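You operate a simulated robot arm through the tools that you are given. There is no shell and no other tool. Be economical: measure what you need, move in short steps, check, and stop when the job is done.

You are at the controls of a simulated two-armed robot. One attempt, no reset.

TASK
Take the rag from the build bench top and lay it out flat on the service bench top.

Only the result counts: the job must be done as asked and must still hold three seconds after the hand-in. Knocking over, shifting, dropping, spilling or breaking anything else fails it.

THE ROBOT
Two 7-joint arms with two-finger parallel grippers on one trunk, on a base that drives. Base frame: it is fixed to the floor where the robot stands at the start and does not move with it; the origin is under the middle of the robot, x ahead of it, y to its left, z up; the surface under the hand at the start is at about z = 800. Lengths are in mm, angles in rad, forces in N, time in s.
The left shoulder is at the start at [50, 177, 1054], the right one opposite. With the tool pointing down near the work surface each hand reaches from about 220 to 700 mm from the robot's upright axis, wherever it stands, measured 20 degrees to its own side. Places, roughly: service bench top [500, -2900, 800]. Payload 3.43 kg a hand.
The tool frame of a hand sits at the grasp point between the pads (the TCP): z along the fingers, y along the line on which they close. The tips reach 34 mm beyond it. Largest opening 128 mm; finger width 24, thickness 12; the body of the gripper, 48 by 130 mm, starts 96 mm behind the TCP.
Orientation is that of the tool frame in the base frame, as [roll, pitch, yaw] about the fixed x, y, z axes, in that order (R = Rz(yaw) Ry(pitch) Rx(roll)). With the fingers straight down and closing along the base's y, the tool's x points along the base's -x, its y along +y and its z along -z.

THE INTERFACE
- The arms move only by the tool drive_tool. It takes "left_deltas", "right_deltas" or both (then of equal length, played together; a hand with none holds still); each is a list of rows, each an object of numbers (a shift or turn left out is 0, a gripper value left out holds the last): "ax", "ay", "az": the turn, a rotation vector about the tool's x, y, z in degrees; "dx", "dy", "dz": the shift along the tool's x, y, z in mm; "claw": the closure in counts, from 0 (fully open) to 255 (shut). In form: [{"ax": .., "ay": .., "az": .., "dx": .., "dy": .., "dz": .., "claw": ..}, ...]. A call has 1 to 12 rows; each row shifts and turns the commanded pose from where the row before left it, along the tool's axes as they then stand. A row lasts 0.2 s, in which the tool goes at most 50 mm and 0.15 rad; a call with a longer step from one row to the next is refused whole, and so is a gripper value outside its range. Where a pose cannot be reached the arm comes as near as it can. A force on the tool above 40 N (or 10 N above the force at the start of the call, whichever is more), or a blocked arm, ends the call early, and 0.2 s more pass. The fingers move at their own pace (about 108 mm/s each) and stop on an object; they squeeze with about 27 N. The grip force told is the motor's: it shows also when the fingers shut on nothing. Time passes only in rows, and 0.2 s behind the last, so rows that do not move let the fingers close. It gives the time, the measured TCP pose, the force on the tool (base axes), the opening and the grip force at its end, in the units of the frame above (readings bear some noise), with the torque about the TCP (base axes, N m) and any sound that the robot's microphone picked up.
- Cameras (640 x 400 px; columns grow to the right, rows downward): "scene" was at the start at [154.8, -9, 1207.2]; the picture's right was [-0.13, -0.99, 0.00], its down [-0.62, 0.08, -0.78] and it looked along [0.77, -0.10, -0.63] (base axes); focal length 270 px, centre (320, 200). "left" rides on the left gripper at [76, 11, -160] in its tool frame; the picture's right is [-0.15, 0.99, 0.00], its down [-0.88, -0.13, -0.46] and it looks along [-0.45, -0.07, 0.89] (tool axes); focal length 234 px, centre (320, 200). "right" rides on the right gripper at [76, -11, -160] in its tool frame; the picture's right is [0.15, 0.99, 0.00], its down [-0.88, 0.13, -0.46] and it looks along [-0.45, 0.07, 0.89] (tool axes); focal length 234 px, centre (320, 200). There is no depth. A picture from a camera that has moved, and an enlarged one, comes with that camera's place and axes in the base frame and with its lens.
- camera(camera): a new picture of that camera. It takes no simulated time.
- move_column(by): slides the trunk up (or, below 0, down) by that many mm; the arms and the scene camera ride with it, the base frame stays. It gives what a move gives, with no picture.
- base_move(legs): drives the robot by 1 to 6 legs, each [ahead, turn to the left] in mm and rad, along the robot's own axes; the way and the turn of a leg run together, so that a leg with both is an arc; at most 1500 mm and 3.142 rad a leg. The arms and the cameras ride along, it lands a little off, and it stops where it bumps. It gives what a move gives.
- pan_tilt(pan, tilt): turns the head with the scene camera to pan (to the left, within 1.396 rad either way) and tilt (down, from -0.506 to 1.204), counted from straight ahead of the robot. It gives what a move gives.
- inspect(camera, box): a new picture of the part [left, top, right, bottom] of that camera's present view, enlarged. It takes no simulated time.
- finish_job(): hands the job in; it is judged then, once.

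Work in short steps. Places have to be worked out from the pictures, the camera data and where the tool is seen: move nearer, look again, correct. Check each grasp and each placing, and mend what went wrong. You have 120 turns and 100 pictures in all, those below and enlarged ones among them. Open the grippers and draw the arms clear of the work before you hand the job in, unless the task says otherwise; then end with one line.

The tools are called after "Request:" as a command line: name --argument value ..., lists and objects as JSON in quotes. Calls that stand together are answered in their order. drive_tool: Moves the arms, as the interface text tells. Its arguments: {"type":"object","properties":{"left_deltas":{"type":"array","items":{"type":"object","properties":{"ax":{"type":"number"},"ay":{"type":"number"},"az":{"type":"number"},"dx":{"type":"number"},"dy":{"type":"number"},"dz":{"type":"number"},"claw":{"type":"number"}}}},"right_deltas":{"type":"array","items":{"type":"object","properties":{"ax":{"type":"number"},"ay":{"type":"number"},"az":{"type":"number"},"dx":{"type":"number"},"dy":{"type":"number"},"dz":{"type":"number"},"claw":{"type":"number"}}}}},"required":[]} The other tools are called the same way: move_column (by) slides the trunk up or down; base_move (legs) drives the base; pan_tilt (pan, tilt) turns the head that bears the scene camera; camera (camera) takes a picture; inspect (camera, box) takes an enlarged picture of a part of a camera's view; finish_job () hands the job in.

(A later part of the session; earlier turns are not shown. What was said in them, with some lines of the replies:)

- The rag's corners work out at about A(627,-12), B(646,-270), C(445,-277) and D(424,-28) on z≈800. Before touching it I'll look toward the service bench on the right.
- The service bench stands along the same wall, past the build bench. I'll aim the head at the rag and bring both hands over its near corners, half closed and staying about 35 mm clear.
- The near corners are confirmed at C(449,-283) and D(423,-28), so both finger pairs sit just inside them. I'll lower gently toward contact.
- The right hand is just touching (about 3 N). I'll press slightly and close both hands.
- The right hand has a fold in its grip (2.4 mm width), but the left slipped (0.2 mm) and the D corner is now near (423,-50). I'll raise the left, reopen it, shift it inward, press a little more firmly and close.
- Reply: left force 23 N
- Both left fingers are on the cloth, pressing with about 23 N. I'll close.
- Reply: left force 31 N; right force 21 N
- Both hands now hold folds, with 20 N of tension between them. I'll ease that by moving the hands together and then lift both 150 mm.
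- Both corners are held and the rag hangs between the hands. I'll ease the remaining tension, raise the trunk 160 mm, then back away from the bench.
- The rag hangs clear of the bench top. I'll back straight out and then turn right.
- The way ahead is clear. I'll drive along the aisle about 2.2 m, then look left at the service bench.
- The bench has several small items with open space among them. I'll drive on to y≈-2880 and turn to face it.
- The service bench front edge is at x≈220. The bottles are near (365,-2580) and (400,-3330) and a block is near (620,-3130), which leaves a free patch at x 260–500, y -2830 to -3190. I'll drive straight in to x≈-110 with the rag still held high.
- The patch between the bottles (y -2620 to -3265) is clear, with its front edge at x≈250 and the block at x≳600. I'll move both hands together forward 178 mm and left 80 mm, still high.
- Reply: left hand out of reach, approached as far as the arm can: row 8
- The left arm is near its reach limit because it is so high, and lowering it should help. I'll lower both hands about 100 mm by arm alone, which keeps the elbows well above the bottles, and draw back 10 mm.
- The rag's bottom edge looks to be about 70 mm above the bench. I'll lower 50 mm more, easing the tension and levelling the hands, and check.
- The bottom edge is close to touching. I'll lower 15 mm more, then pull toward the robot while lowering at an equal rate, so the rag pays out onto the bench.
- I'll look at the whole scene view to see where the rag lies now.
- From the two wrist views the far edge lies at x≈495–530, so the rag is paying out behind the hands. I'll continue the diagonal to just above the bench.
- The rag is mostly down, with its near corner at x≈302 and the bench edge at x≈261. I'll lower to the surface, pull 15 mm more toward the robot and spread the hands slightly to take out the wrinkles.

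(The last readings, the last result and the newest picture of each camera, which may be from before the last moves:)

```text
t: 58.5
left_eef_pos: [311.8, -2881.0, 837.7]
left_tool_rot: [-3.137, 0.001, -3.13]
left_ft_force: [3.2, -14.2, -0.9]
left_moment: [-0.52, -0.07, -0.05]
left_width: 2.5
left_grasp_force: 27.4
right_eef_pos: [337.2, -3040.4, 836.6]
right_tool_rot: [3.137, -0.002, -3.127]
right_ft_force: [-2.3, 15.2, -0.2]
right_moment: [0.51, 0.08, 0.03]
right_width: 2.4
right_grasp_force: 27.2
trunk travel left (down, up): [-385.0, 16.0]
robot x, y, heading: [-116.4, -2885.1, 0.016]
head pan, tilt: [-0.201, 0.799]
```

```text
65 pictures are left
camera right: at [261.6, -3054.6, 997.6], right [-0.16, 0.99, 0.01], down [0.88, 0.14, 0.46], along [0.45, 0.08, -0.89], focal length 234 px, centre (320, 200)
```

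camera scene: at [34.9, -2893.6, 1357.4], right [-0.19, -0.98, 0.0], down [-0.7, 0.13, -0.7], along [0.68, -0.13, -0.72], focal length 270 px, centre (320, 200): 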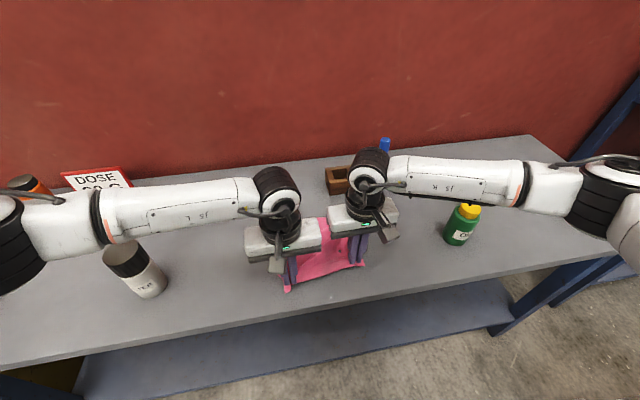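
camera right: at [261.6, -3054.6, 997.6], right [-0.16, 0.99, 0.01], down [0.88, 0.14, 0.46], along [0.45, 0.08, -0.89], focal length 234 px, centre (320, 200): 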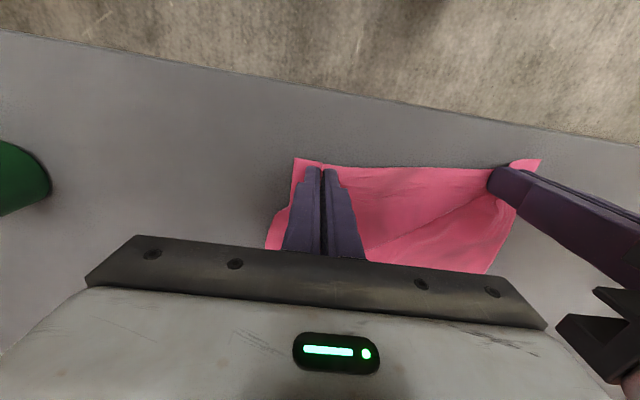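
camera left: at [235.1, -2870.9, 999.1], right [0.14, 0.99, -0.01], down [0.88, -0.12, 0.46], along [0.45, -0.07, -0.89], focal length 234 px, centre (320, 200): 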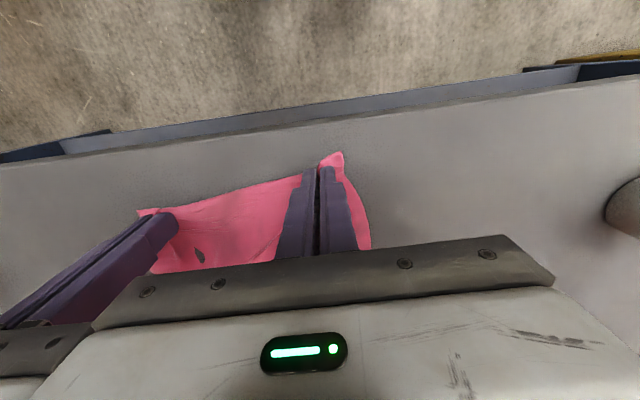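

The rag is stretched and down on the bench. I'll ease the tension, open both hands gently, rise straight up, then look.

Request:
drive_tool --left_deltas '[{"dy": -2}, {"claw": 235}, {"claw": 215}, {"claw": 190}, {"claw": 175}, {}, {"dz": -10}, {"dz": -15}, {"dz": -25}, {"dz": -25}, {"dz": -25}, {}]' --right_deltas '[{"dy": 2}, {"claw": 235}, {"claw": 215}, {"claw": 190}, {"claw": 175}, {}, {"dz": -10}, {"dz": -15}, {"dz": -25}, {"dz": -25}, {"dz": -25}, {}]'

Request:
camera --camera "scene"

Request:
camera --camera "left"

Request:
camera --camera "right"

```text
t: 61.1
left_eef_pos: [312.2, -2884.4, 938.2]
left_tool_rot: [-3.141, -0.001, -3.127]
left_ft_force: [-0.1, 0.8, 0.3]
left_moment: [0.01, 0.0, 0.0]
left_width: 40.1
left_grasp_force: 0.0
right_eef_pos: [335.5, -3040.9, 937.9]
right_tool_rot: [3.141, -0.001, -3.128]
right_ft_force: [-0.6, 0.2, -0.9]
right_moment: [0.02, -0.05, 0.0]
right_width: 40.2
right_grasp_force: 0.1
trunk travel left (down, up): [-385.0, 16.0]
robot x, y, heading: [-114.2, -2880.5, 0.015]
head pan, tilt: [-0.201, 0.799]
```

```text
64 pictures are left
camera scene: at [35.0, -2893.7, 1357.3], right [-0.19, -0.98, 0.0], down [-0.7, 0.13, -0.7], along [0.68, -0.13, -0.72], focal length 270 px, centre (320, 200)
```

scene: 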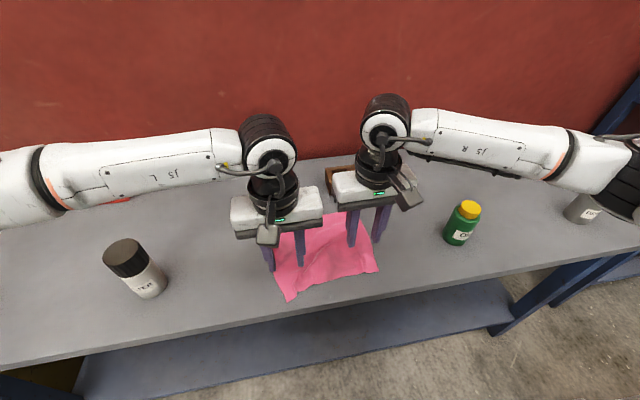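

```text
63 pictures are left
camera left: at [234.8, -2873.9, 1097.8], right [0.13, 0.99, 0.0], down [0.88, -0.12, 0.46], along [0.45, -0.06, -0.89], focal length 234 px, centre (320, 200)
```

left: 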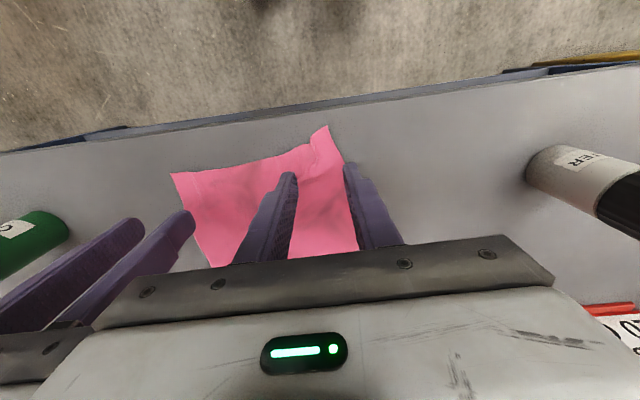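

```text
62 pictures are left
camera right: at [260.4, -3054.2, 1098.7], right [-0.16, 0.99, 0.0], down [0.88, 0.14, 0.46], along [0.45, 0.07, -0.89], focal length 234 px, centre (320, 200)
```

right: 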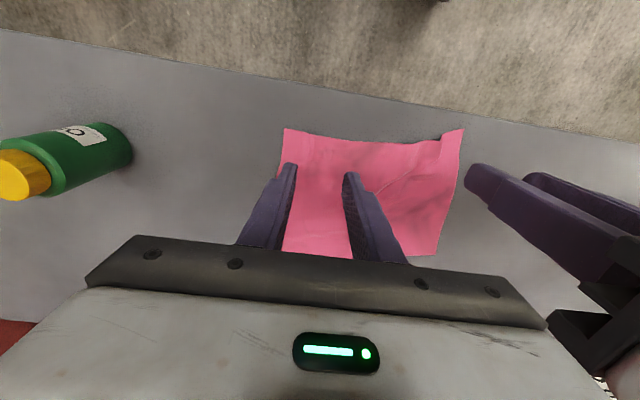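

The rag came free and looks nearly flat, with a small crease at the near-left corner. I'll raise and spread the hands for a clear view.

Request:
drive_tool --left_deltas '[{"dz": -30}, {"dz": -30}, {"dz": -30}, {"dz": -20, "dy": 30}, {"dy": 40}, {"dy": 40}, {"dy": 40}, {}]' --right_deltas '[{"dz": -30}, {"dz": -30}, {"dz": -30}, {"dz": -20, "dy": -30}, {"dy": -40}, {"dy": -40}, {"dy": -40}, {}]'

Request:
pan_tilt --pan -0.15 --tilt 0.95

Request:
inspect --camera "scene" --box '[160, 80, 480, 280]'

Request:
camera --camera "left"

```text
t: 62.9
left_eef_pos: [311.3, -2730.6, 1045.5]
left_tool_rot: [-3.141, -0.001, -3.129]
left_ft_force: [-0.4, 0.1, -0.4]
left_moment: [-0.01, 0.02, -0.01]
left_width: 40.3
left_grasp_force: 0.0
right_eef_pos: [339.4, -3190.4, 1048.3]
right_tool_rot: [-3.14, -0.001, -3.125]
right_ft_force: [-0.3, -0.6, -0.3]
right_moment: [-0.01, 0.01, 0.0]
right_width: 40.1
right_grasp_force: 0.1
trunk travel left (down, up): [-385.0, 16.0]
robot x, y, heading: [-116.1, -2880.9, 0.009]
head pan, tilt: [-0.201, 0.799]
```

```text
t: 63.6
left_eef_pos: [312.0, -2729.8, 1046.1]
left_tool_rot: [-3.141, 0.0, -3.129]
left_ft_force: [-0.1, -0.1, -0.6]
left_moment: [0.0, 0.01, -0.02]
left_width: 40.1
left_grasp_force: 0.1
right_eef_pos: [341.8, -3191.0, 1047.6]
right_tool_rot: [3.141, 0.0, -3.128]
right_ft_force: [0.3, -0.1, -0.7]
right_moment: [0.03, 0.02, -0.03]
right_width: 40.1
right_grasp_force: 0.1
trunk travel left (down, up): [-385.0, 16.0]
robot x, y, heading: [-116.2, -2878.4, 0.015]
head pan, tilt: [-0.15, 0.949]
```

```text
2.00 times, centred on (320, 180) of scene
camera zoom: at [27.7, -2888.6, 1345.9], right [-0.14, -0.99, 0.0], down [-0.81, 0.11, -0.58], along [0.58, -0.08, -0.81], focal length 540 px, centre (320, 240)
```

zoom: 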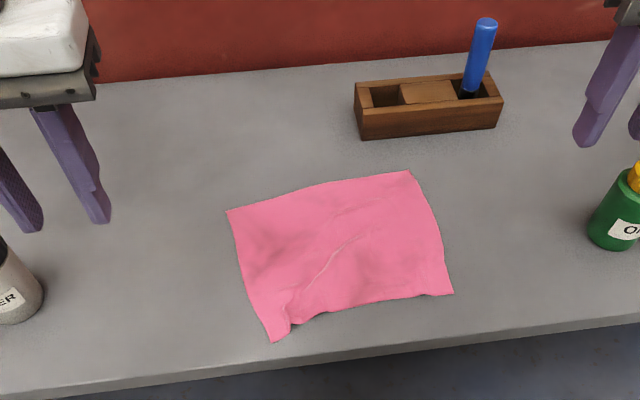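

```text
60 pictures are left
camera left: at [234.9, -2721.6, 1206.1], right [0.13, 0.99, 0.0], down [0.88, -0.12, 0.46], along [0.45, -0.06, -0.89], focal length 234 px, centre (320, 200)
```

left: 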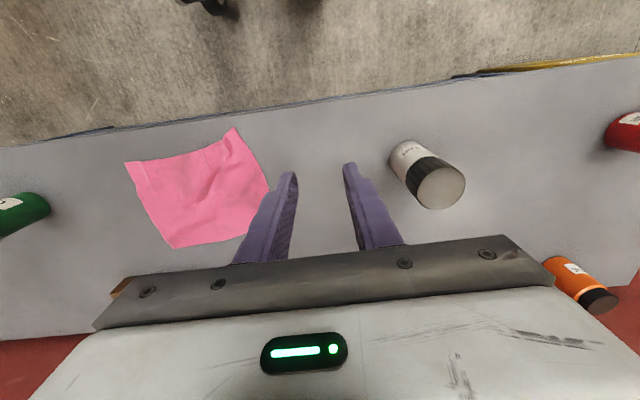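

The corners are near (290,-2875), (322,-3086), (482,-2831) and (518,-3081), so the rag is flat apart from a small ridge that gathers the near-left corner by about 40 mm. I'll smooth it by pinning the right side with the closed right hand and wiping the left corner outward with the closed left hand. First I'll hover both.

Request:
drive_tool --left_deltas '[{"dx": -1, "dy": -30, "claw": 255}, {"dx": -1, "dy": -40}, {"dx": -2, "dy": -40}, {"dx": -2, "dy": -40, "dz": 20}, {"dz": 40}, {"dz": 40}, {"dz": 40}, {"dz": 36}, {}]' --right_deltas '[{"dy": 30, "claw": 255}, {"dy": 40}, {"dx": -2, "dy": 40}, {"dx": -2, "dy": 36, "dz": 20}, {"dz": 40}, {"dz": 40}, {"dz": 40}, {"dz": 36}, {}]'

Request:
camera --camera "left"

Request:
camera --camera "right"

Request:
inspect --camera "scene" --box '[160, 80, 480, 280]'

```text
t: 65.6
left_eef_pos: [317.4, -2883.4, 871.1]
left_tool_rot: [-3.141, -0.001, -3.127]
left_ft_force: [0.1, 0.7, -0.5]
left_moment: [0.0, 0.0, -0.03]
left_width: 0.0
left_grasp_force: 26.9
right_eef_pos: [341.9, -3046.1, 870.9]
right_tool_rot: [-3.141, 0.0, -3.127]
right_ft_force: [1.1, 0.3, 0.1]
right_moment: [0.04, -0.03, 0.04]
right_width: 0.0
right_grasp_force: 26.6
trunk travel left (down, up): [-385.0, 16.0]
robot x, y, heading: [-113.0, -2880.7, 0.012]
head pan, tilt: [-0.15, 0.949]
```

```text
59 pictures are left
camera left: at [240.8, -2871.7, 1031.5], right [0.13, 0.99, 0.0], down [0.88, -0.12, 0.46], along [0.45, -0.06, -0.89], focal length 234 px, centre (320, 200)
```

left: 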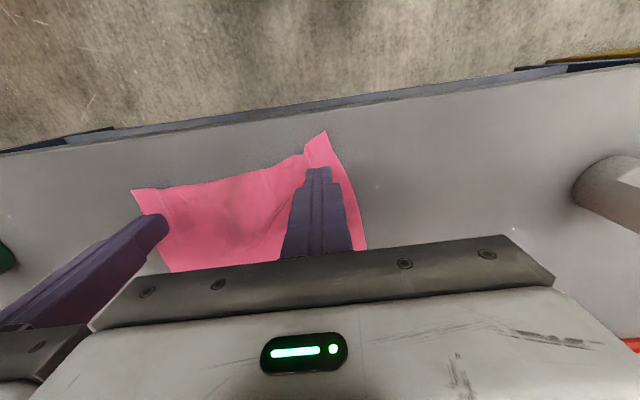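

```text
58 pictures are left
camera right: at [266.3, -3058.7, 1031.4], right [-0.16, 0.99, 0.0], down [0.88, 0.14, 0.46], along [0.45, 0.07, -0.89], focal length 234 px, centre (320, 200)
```

right: 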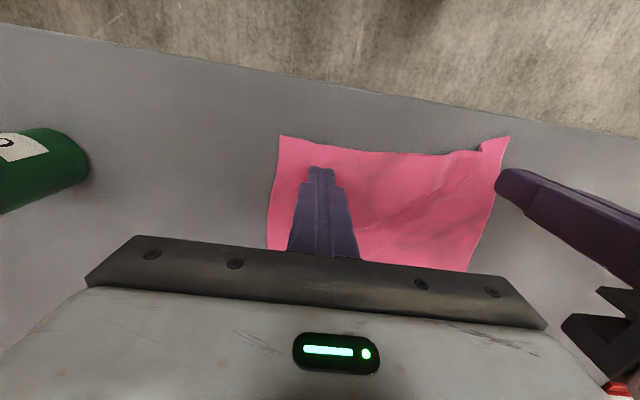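

```text
2.00 times, centred on (320, 180) of scene
camera zoom: at [27.5, -2888.5, 1345.9], right [-0.14, -0.99, 0.0], down [-0.81, 0.11, -0.58], along [0.58, -0.08, -0.81], focal length 540 px, centre (320, 240)
```

zoom: 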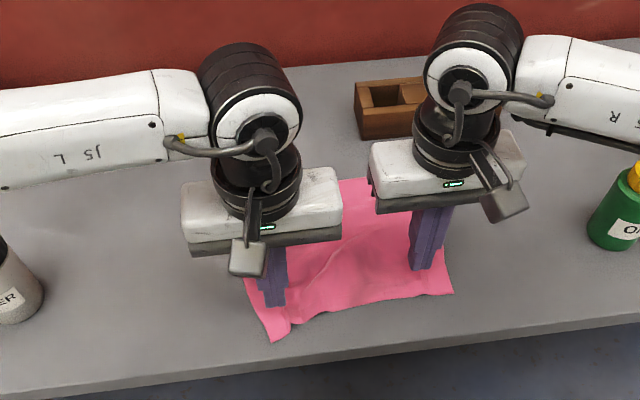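

Both hands hover correctly. I'll nudge the left toward the corner and lower both to light contact.

Request:
drive_tool --left_deltas '[{"dx": 4, "dy": 3, "dz": 10}, {"dx": 3, "dy": 3, "dz": 10}, {"dz": 10}, {"dz": 4}, {"dz": 1}, {}]' --right_deltas '[{"dz": 10}, {"dz": 10}, {"dz": 10}, {"dz": 5}, {"dz": 1}, {}]'

Request:
camera --camera "left"

```text
t: 67.0
left_eef_pos: [309.7, -2876.3, 837.6]
left_tool_rot: [3.141, 0.0, -3.129]
left_ft_force: [-0.1, 0.7, -0.7]
left_moment: [-0.02, 0.0, 0.0]
left_width: 0.0
left_grasp_force: 26.7
right_eef_pos: [340.7, -3044.2, 836.1]
right_tool_rot: [-3.141, 0.001, -3.128]
right_ft_force: [0.9, -0.4, 8.5]
right_moment: [-0.05, 0.04, -0.02]
right_width: 0.0
right_grasp_force: 26.8
trunk travel left (down, up): [-385.0, 16.0]
robot x, y, heading: [-116.5, -2881.4, 0.01]
head pan, tilt: [-0.15, 0.949]
```

```text
56 pictures are left
camera left: at [233.1, -2866.3, 997.1], right [0.13, 0.99, 0.0], down [0.88, -0.12, 0.46], along [0.45, -0.06, -0.89], focal length 234 px, centre (320, 200)
```

left: 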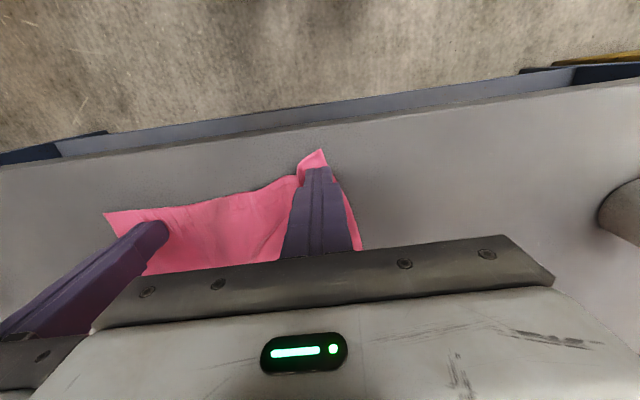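

The right hand pins the rag with 8.5 N and the left is almost touching. I'll press the left slightly, drag it outward (+y) about 30 mm, then look.

Request:
drive_tool --left_deltas '[{"dz": 1}, {"dz": 1.5}, {"dy": 5}, {"dy": 6}, {"dy": 6}, {"dy": 6}, {"dy": 6}, {}]'

Request:
camera --camera "left"

```text
t: 68.8
left_eef_pos: [308.6, -2847.6, 834.4]
left_tool_rot: [-3.141, 0.004, -3.13]
left_ft_force: [0.6, -3.6, 12.7]
left_moment: [-0.08, 0.0, 0.0]
left_width: 0.2
left_grasp_force: 26.5
right_eef_pos: [341.8, -3045.2, 834.9]
right_tool_rot: [-3.142, 0.0, -3.128]
right_ft_force: [1.3, 0.5, 10.0]
right_moment: [0.03, 0.02, 0.02]
right_width: 0.0
right_grasp_force: 27.8
trunk travel left (down, up): [-385.0, 16.0]
robot x, y, heading: [-115.7, -2879.4, 0.01]
head pan, tilt: [-0.15, 0.949]
```

```text
55 pictures are left
camera left: at [232.6, -2837.2, 995.2], right [0.13, 0.99, 0.0], down [0.88, -0.12, 0.46], along [0.45, -0.06, -0.89], focal length 234 px, centre (320, 200)
```

left: 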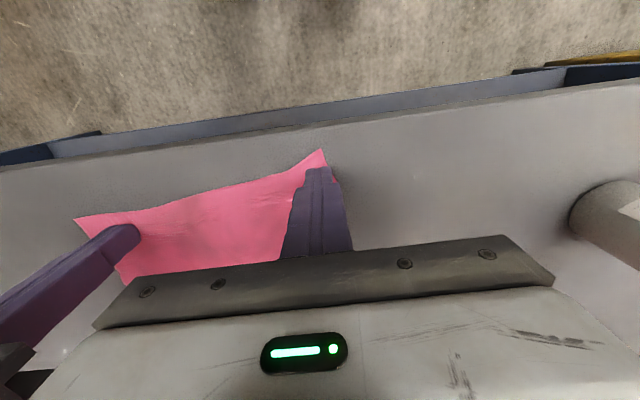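

The corner moved with the finger and the ridge is gone. I'll drag 4 mm more, then lift both hands straight up and clear, and check.

Request:
drive_tool --left_deltas '[{"dy": 4}, {}, {"dz": -10}, {"dz": -30}, {"dz": -40}, {"dz": -40}, {"dz": -40}, {"dz": -40, "dy": 30}, {"dy": 40}, {"dy": 40}, {}]' --right_deltas '[{}, {}, {"dz": -10}, {"dz": -30}, {"dz": -40}, {"dz": -40}, {"dz": -40}, {"dz": -40, "dy": -30}, {"dy": -40}, {"dy": -40}, {}]'

Request:
inspect --camera "scene" --box '[160, 80, 480, 280]'

Request:
camera --camera "left"

```text
t: 71.2
left_eef_pos: [307.6, -2734.3, 1034.4]
left_tool_rot: [3.141, 0.0, -3.131]
left_ft_force: [-0.6, -0.1, 0.4]
left_moment: [0.0, 0.0, -0.02]
left_width: 0.0
left_grasp_force: 26.9
right_eef_pos: [344.0, -3157.7, 1036.7]
right_tool_rot: [3.142, 0.001, -3.128]
right_ft_force: [-0.5, 0.0, 0.6]
right_moment: [-0.01, -0.02, -0.01]
right_width: 0.0
right_grasp_force: 26.5
trunk travel left (down, up): [-385.0, 16.0]
robot x, y, heading: [-114.0, -2880.5, 0.01]
head pan, tilt: [-0.15, 0.949]
```

```text
2.00 times, centred on (320, 180) of scene
camera zoom: at [27.9, -2888.7, 1345.8], right [-0.14, -0.99, 0.0], down [-0.81, 0.11, -0.58], along [0.58, -0.08, -0.81], focal length 540 px, centre (320, 240)
```

zoom: 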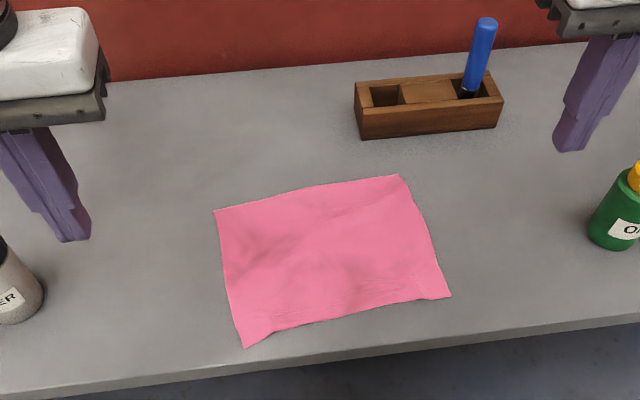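

```text
53 pictures are left
camera left: at [230.9, -2723.9, 1194.3], right [0.13, 0.99, 0.0], down [0.88, -0.12, 0.46], along [0.45, -0.06, -0.89], focal length 234 px, centre (320, 200)
```

left: 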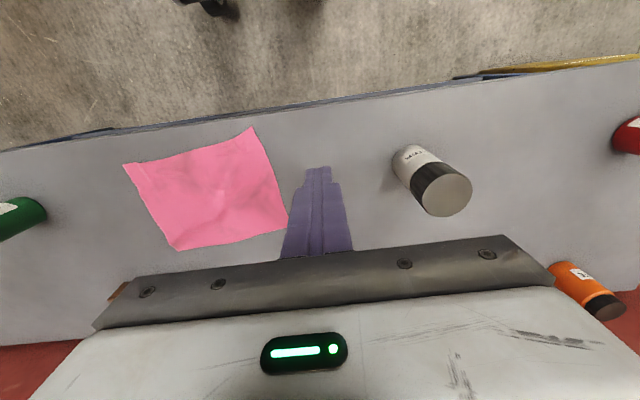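

The rag lies flat and fully on the bench with nothing else shifted. I'll open the grippers, raise the arms a little and back the robot away.

Request:
drive_tool --left_deltas '[{"dz": -30, "claw": 0}, {"dz": -30}, {}, {}]' --right_deltas '[{"dz": -30, "claw": 0}, {"dz": -30}, {}, {}]'

Request:
base_move --legs '[[-400, 0]]'

Request:
pan_tilt --pan 0 --tilt 0.55

Request:
camera --camera "scene"

```text
t: 72.2
left_eef_pos: [306.9, -2734.7, 1095.2]
left_tool_rot: [-3.139, 0.0, -3.127]
left_ft_force: [0.0, -0.7, -0.3]
left_moment: [0.04, 0.02, 0.01]
left_width: 128.0
left_grasp_force: 0.1
right_eef_pos: [344.9, -3154.6, 1094.4]
right_tool_rot: [3.141, 0.0, -3.128]
right_ft_force: [0.7, 0.1, 0.1]
right_moment: [0.01, -0.02, -0.01]
right_width: 127.9
right_grasp_force: 0.0
trunk travel left (down, up): [-385.0, 16.0]
robot x, y, heading: [-113.8, -2884.7, 0.014]
head pan, tilt: [-0.15, 0.949]
```

```text
t: 74.7
left_eef_pos: [-94.7, -2739.9, 1095.0]
left_tool_rot: [3.141, 0.0, -3.129]
left_ft_force: [0.9, 0.2, 0.0]
left_moment: [0.0, -0.01, 0.0]
left_width: 128.5
left_grasp_force: 0.2
right_eef_pos: [-56.2, -3161.2, 1094.3]
right_tool_rot: [3.141, -0.001, -3.13]
right_ft_force: [0.3, -0.9, -0.3]
right_moment: [-0.05, -0.01, 0.0]
right_width: 127.8
right_grasp_force: 0.1
trunk travel left (down, up): [-385.0, 16.0]
robot x, y, heading: [-518.4, -2884.4, 0.011]
head pan, tilt: [-0.15, 0.949]
```

```text
t: 75.6
left_eef_pos: [-94.0, -2740.3, 1095.4]
left_tool_rot: [-3.141, 0.001, -3.129]
left_ft_force: [0.4, 0.0, 0.0]
left_moment: [0.04, 0.01, 0.03]
left_width: 128.0
left_grasp_force: 0.1
right_eef_pos: [-55.0, -3160.4, 1094.6]
right_tool_rot: [3.14, -0.001, -3.129]
right_ft_force: [0.0, 0.2, -0.2]
right_moment: [-0.02, -0.01, 0.04]
right_width: 128.2
right_grasp_force: 0.1
trunk travel left (down, up): [-385.0, 16.0]
robot x, y, heading: [-518.8, -2883.9, 0.014]
head pan, tilt: [0.0, 0.55]
```

```text
52 pictures are left
camera scene: at [-354.9, -2882.6, 1378.7], right [0.01, -1.0, 0.0], down [-0.52, -0.01, -0.85], along [0.85, 0.01, -0.52], focal length 270 px, centre (320, 200)
```

scene: 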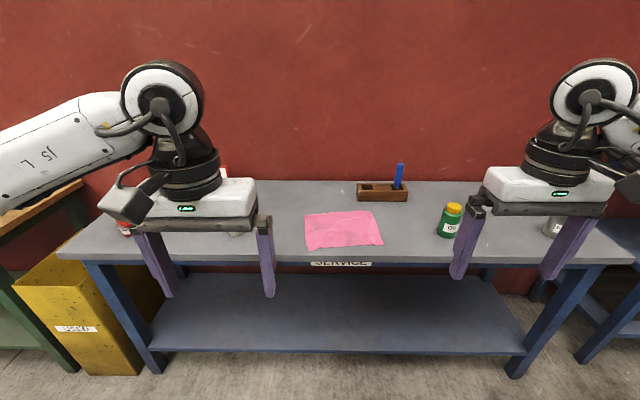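

The rag is flat on the service bench, the arms are clear and the grippers are open. I'm handing in.

Request:
finish_job

```text
The job is handed in.
```

The rag is laid out flat on the service bench top; the last pictures show nothing else on the bench moved, and the job is handed in.
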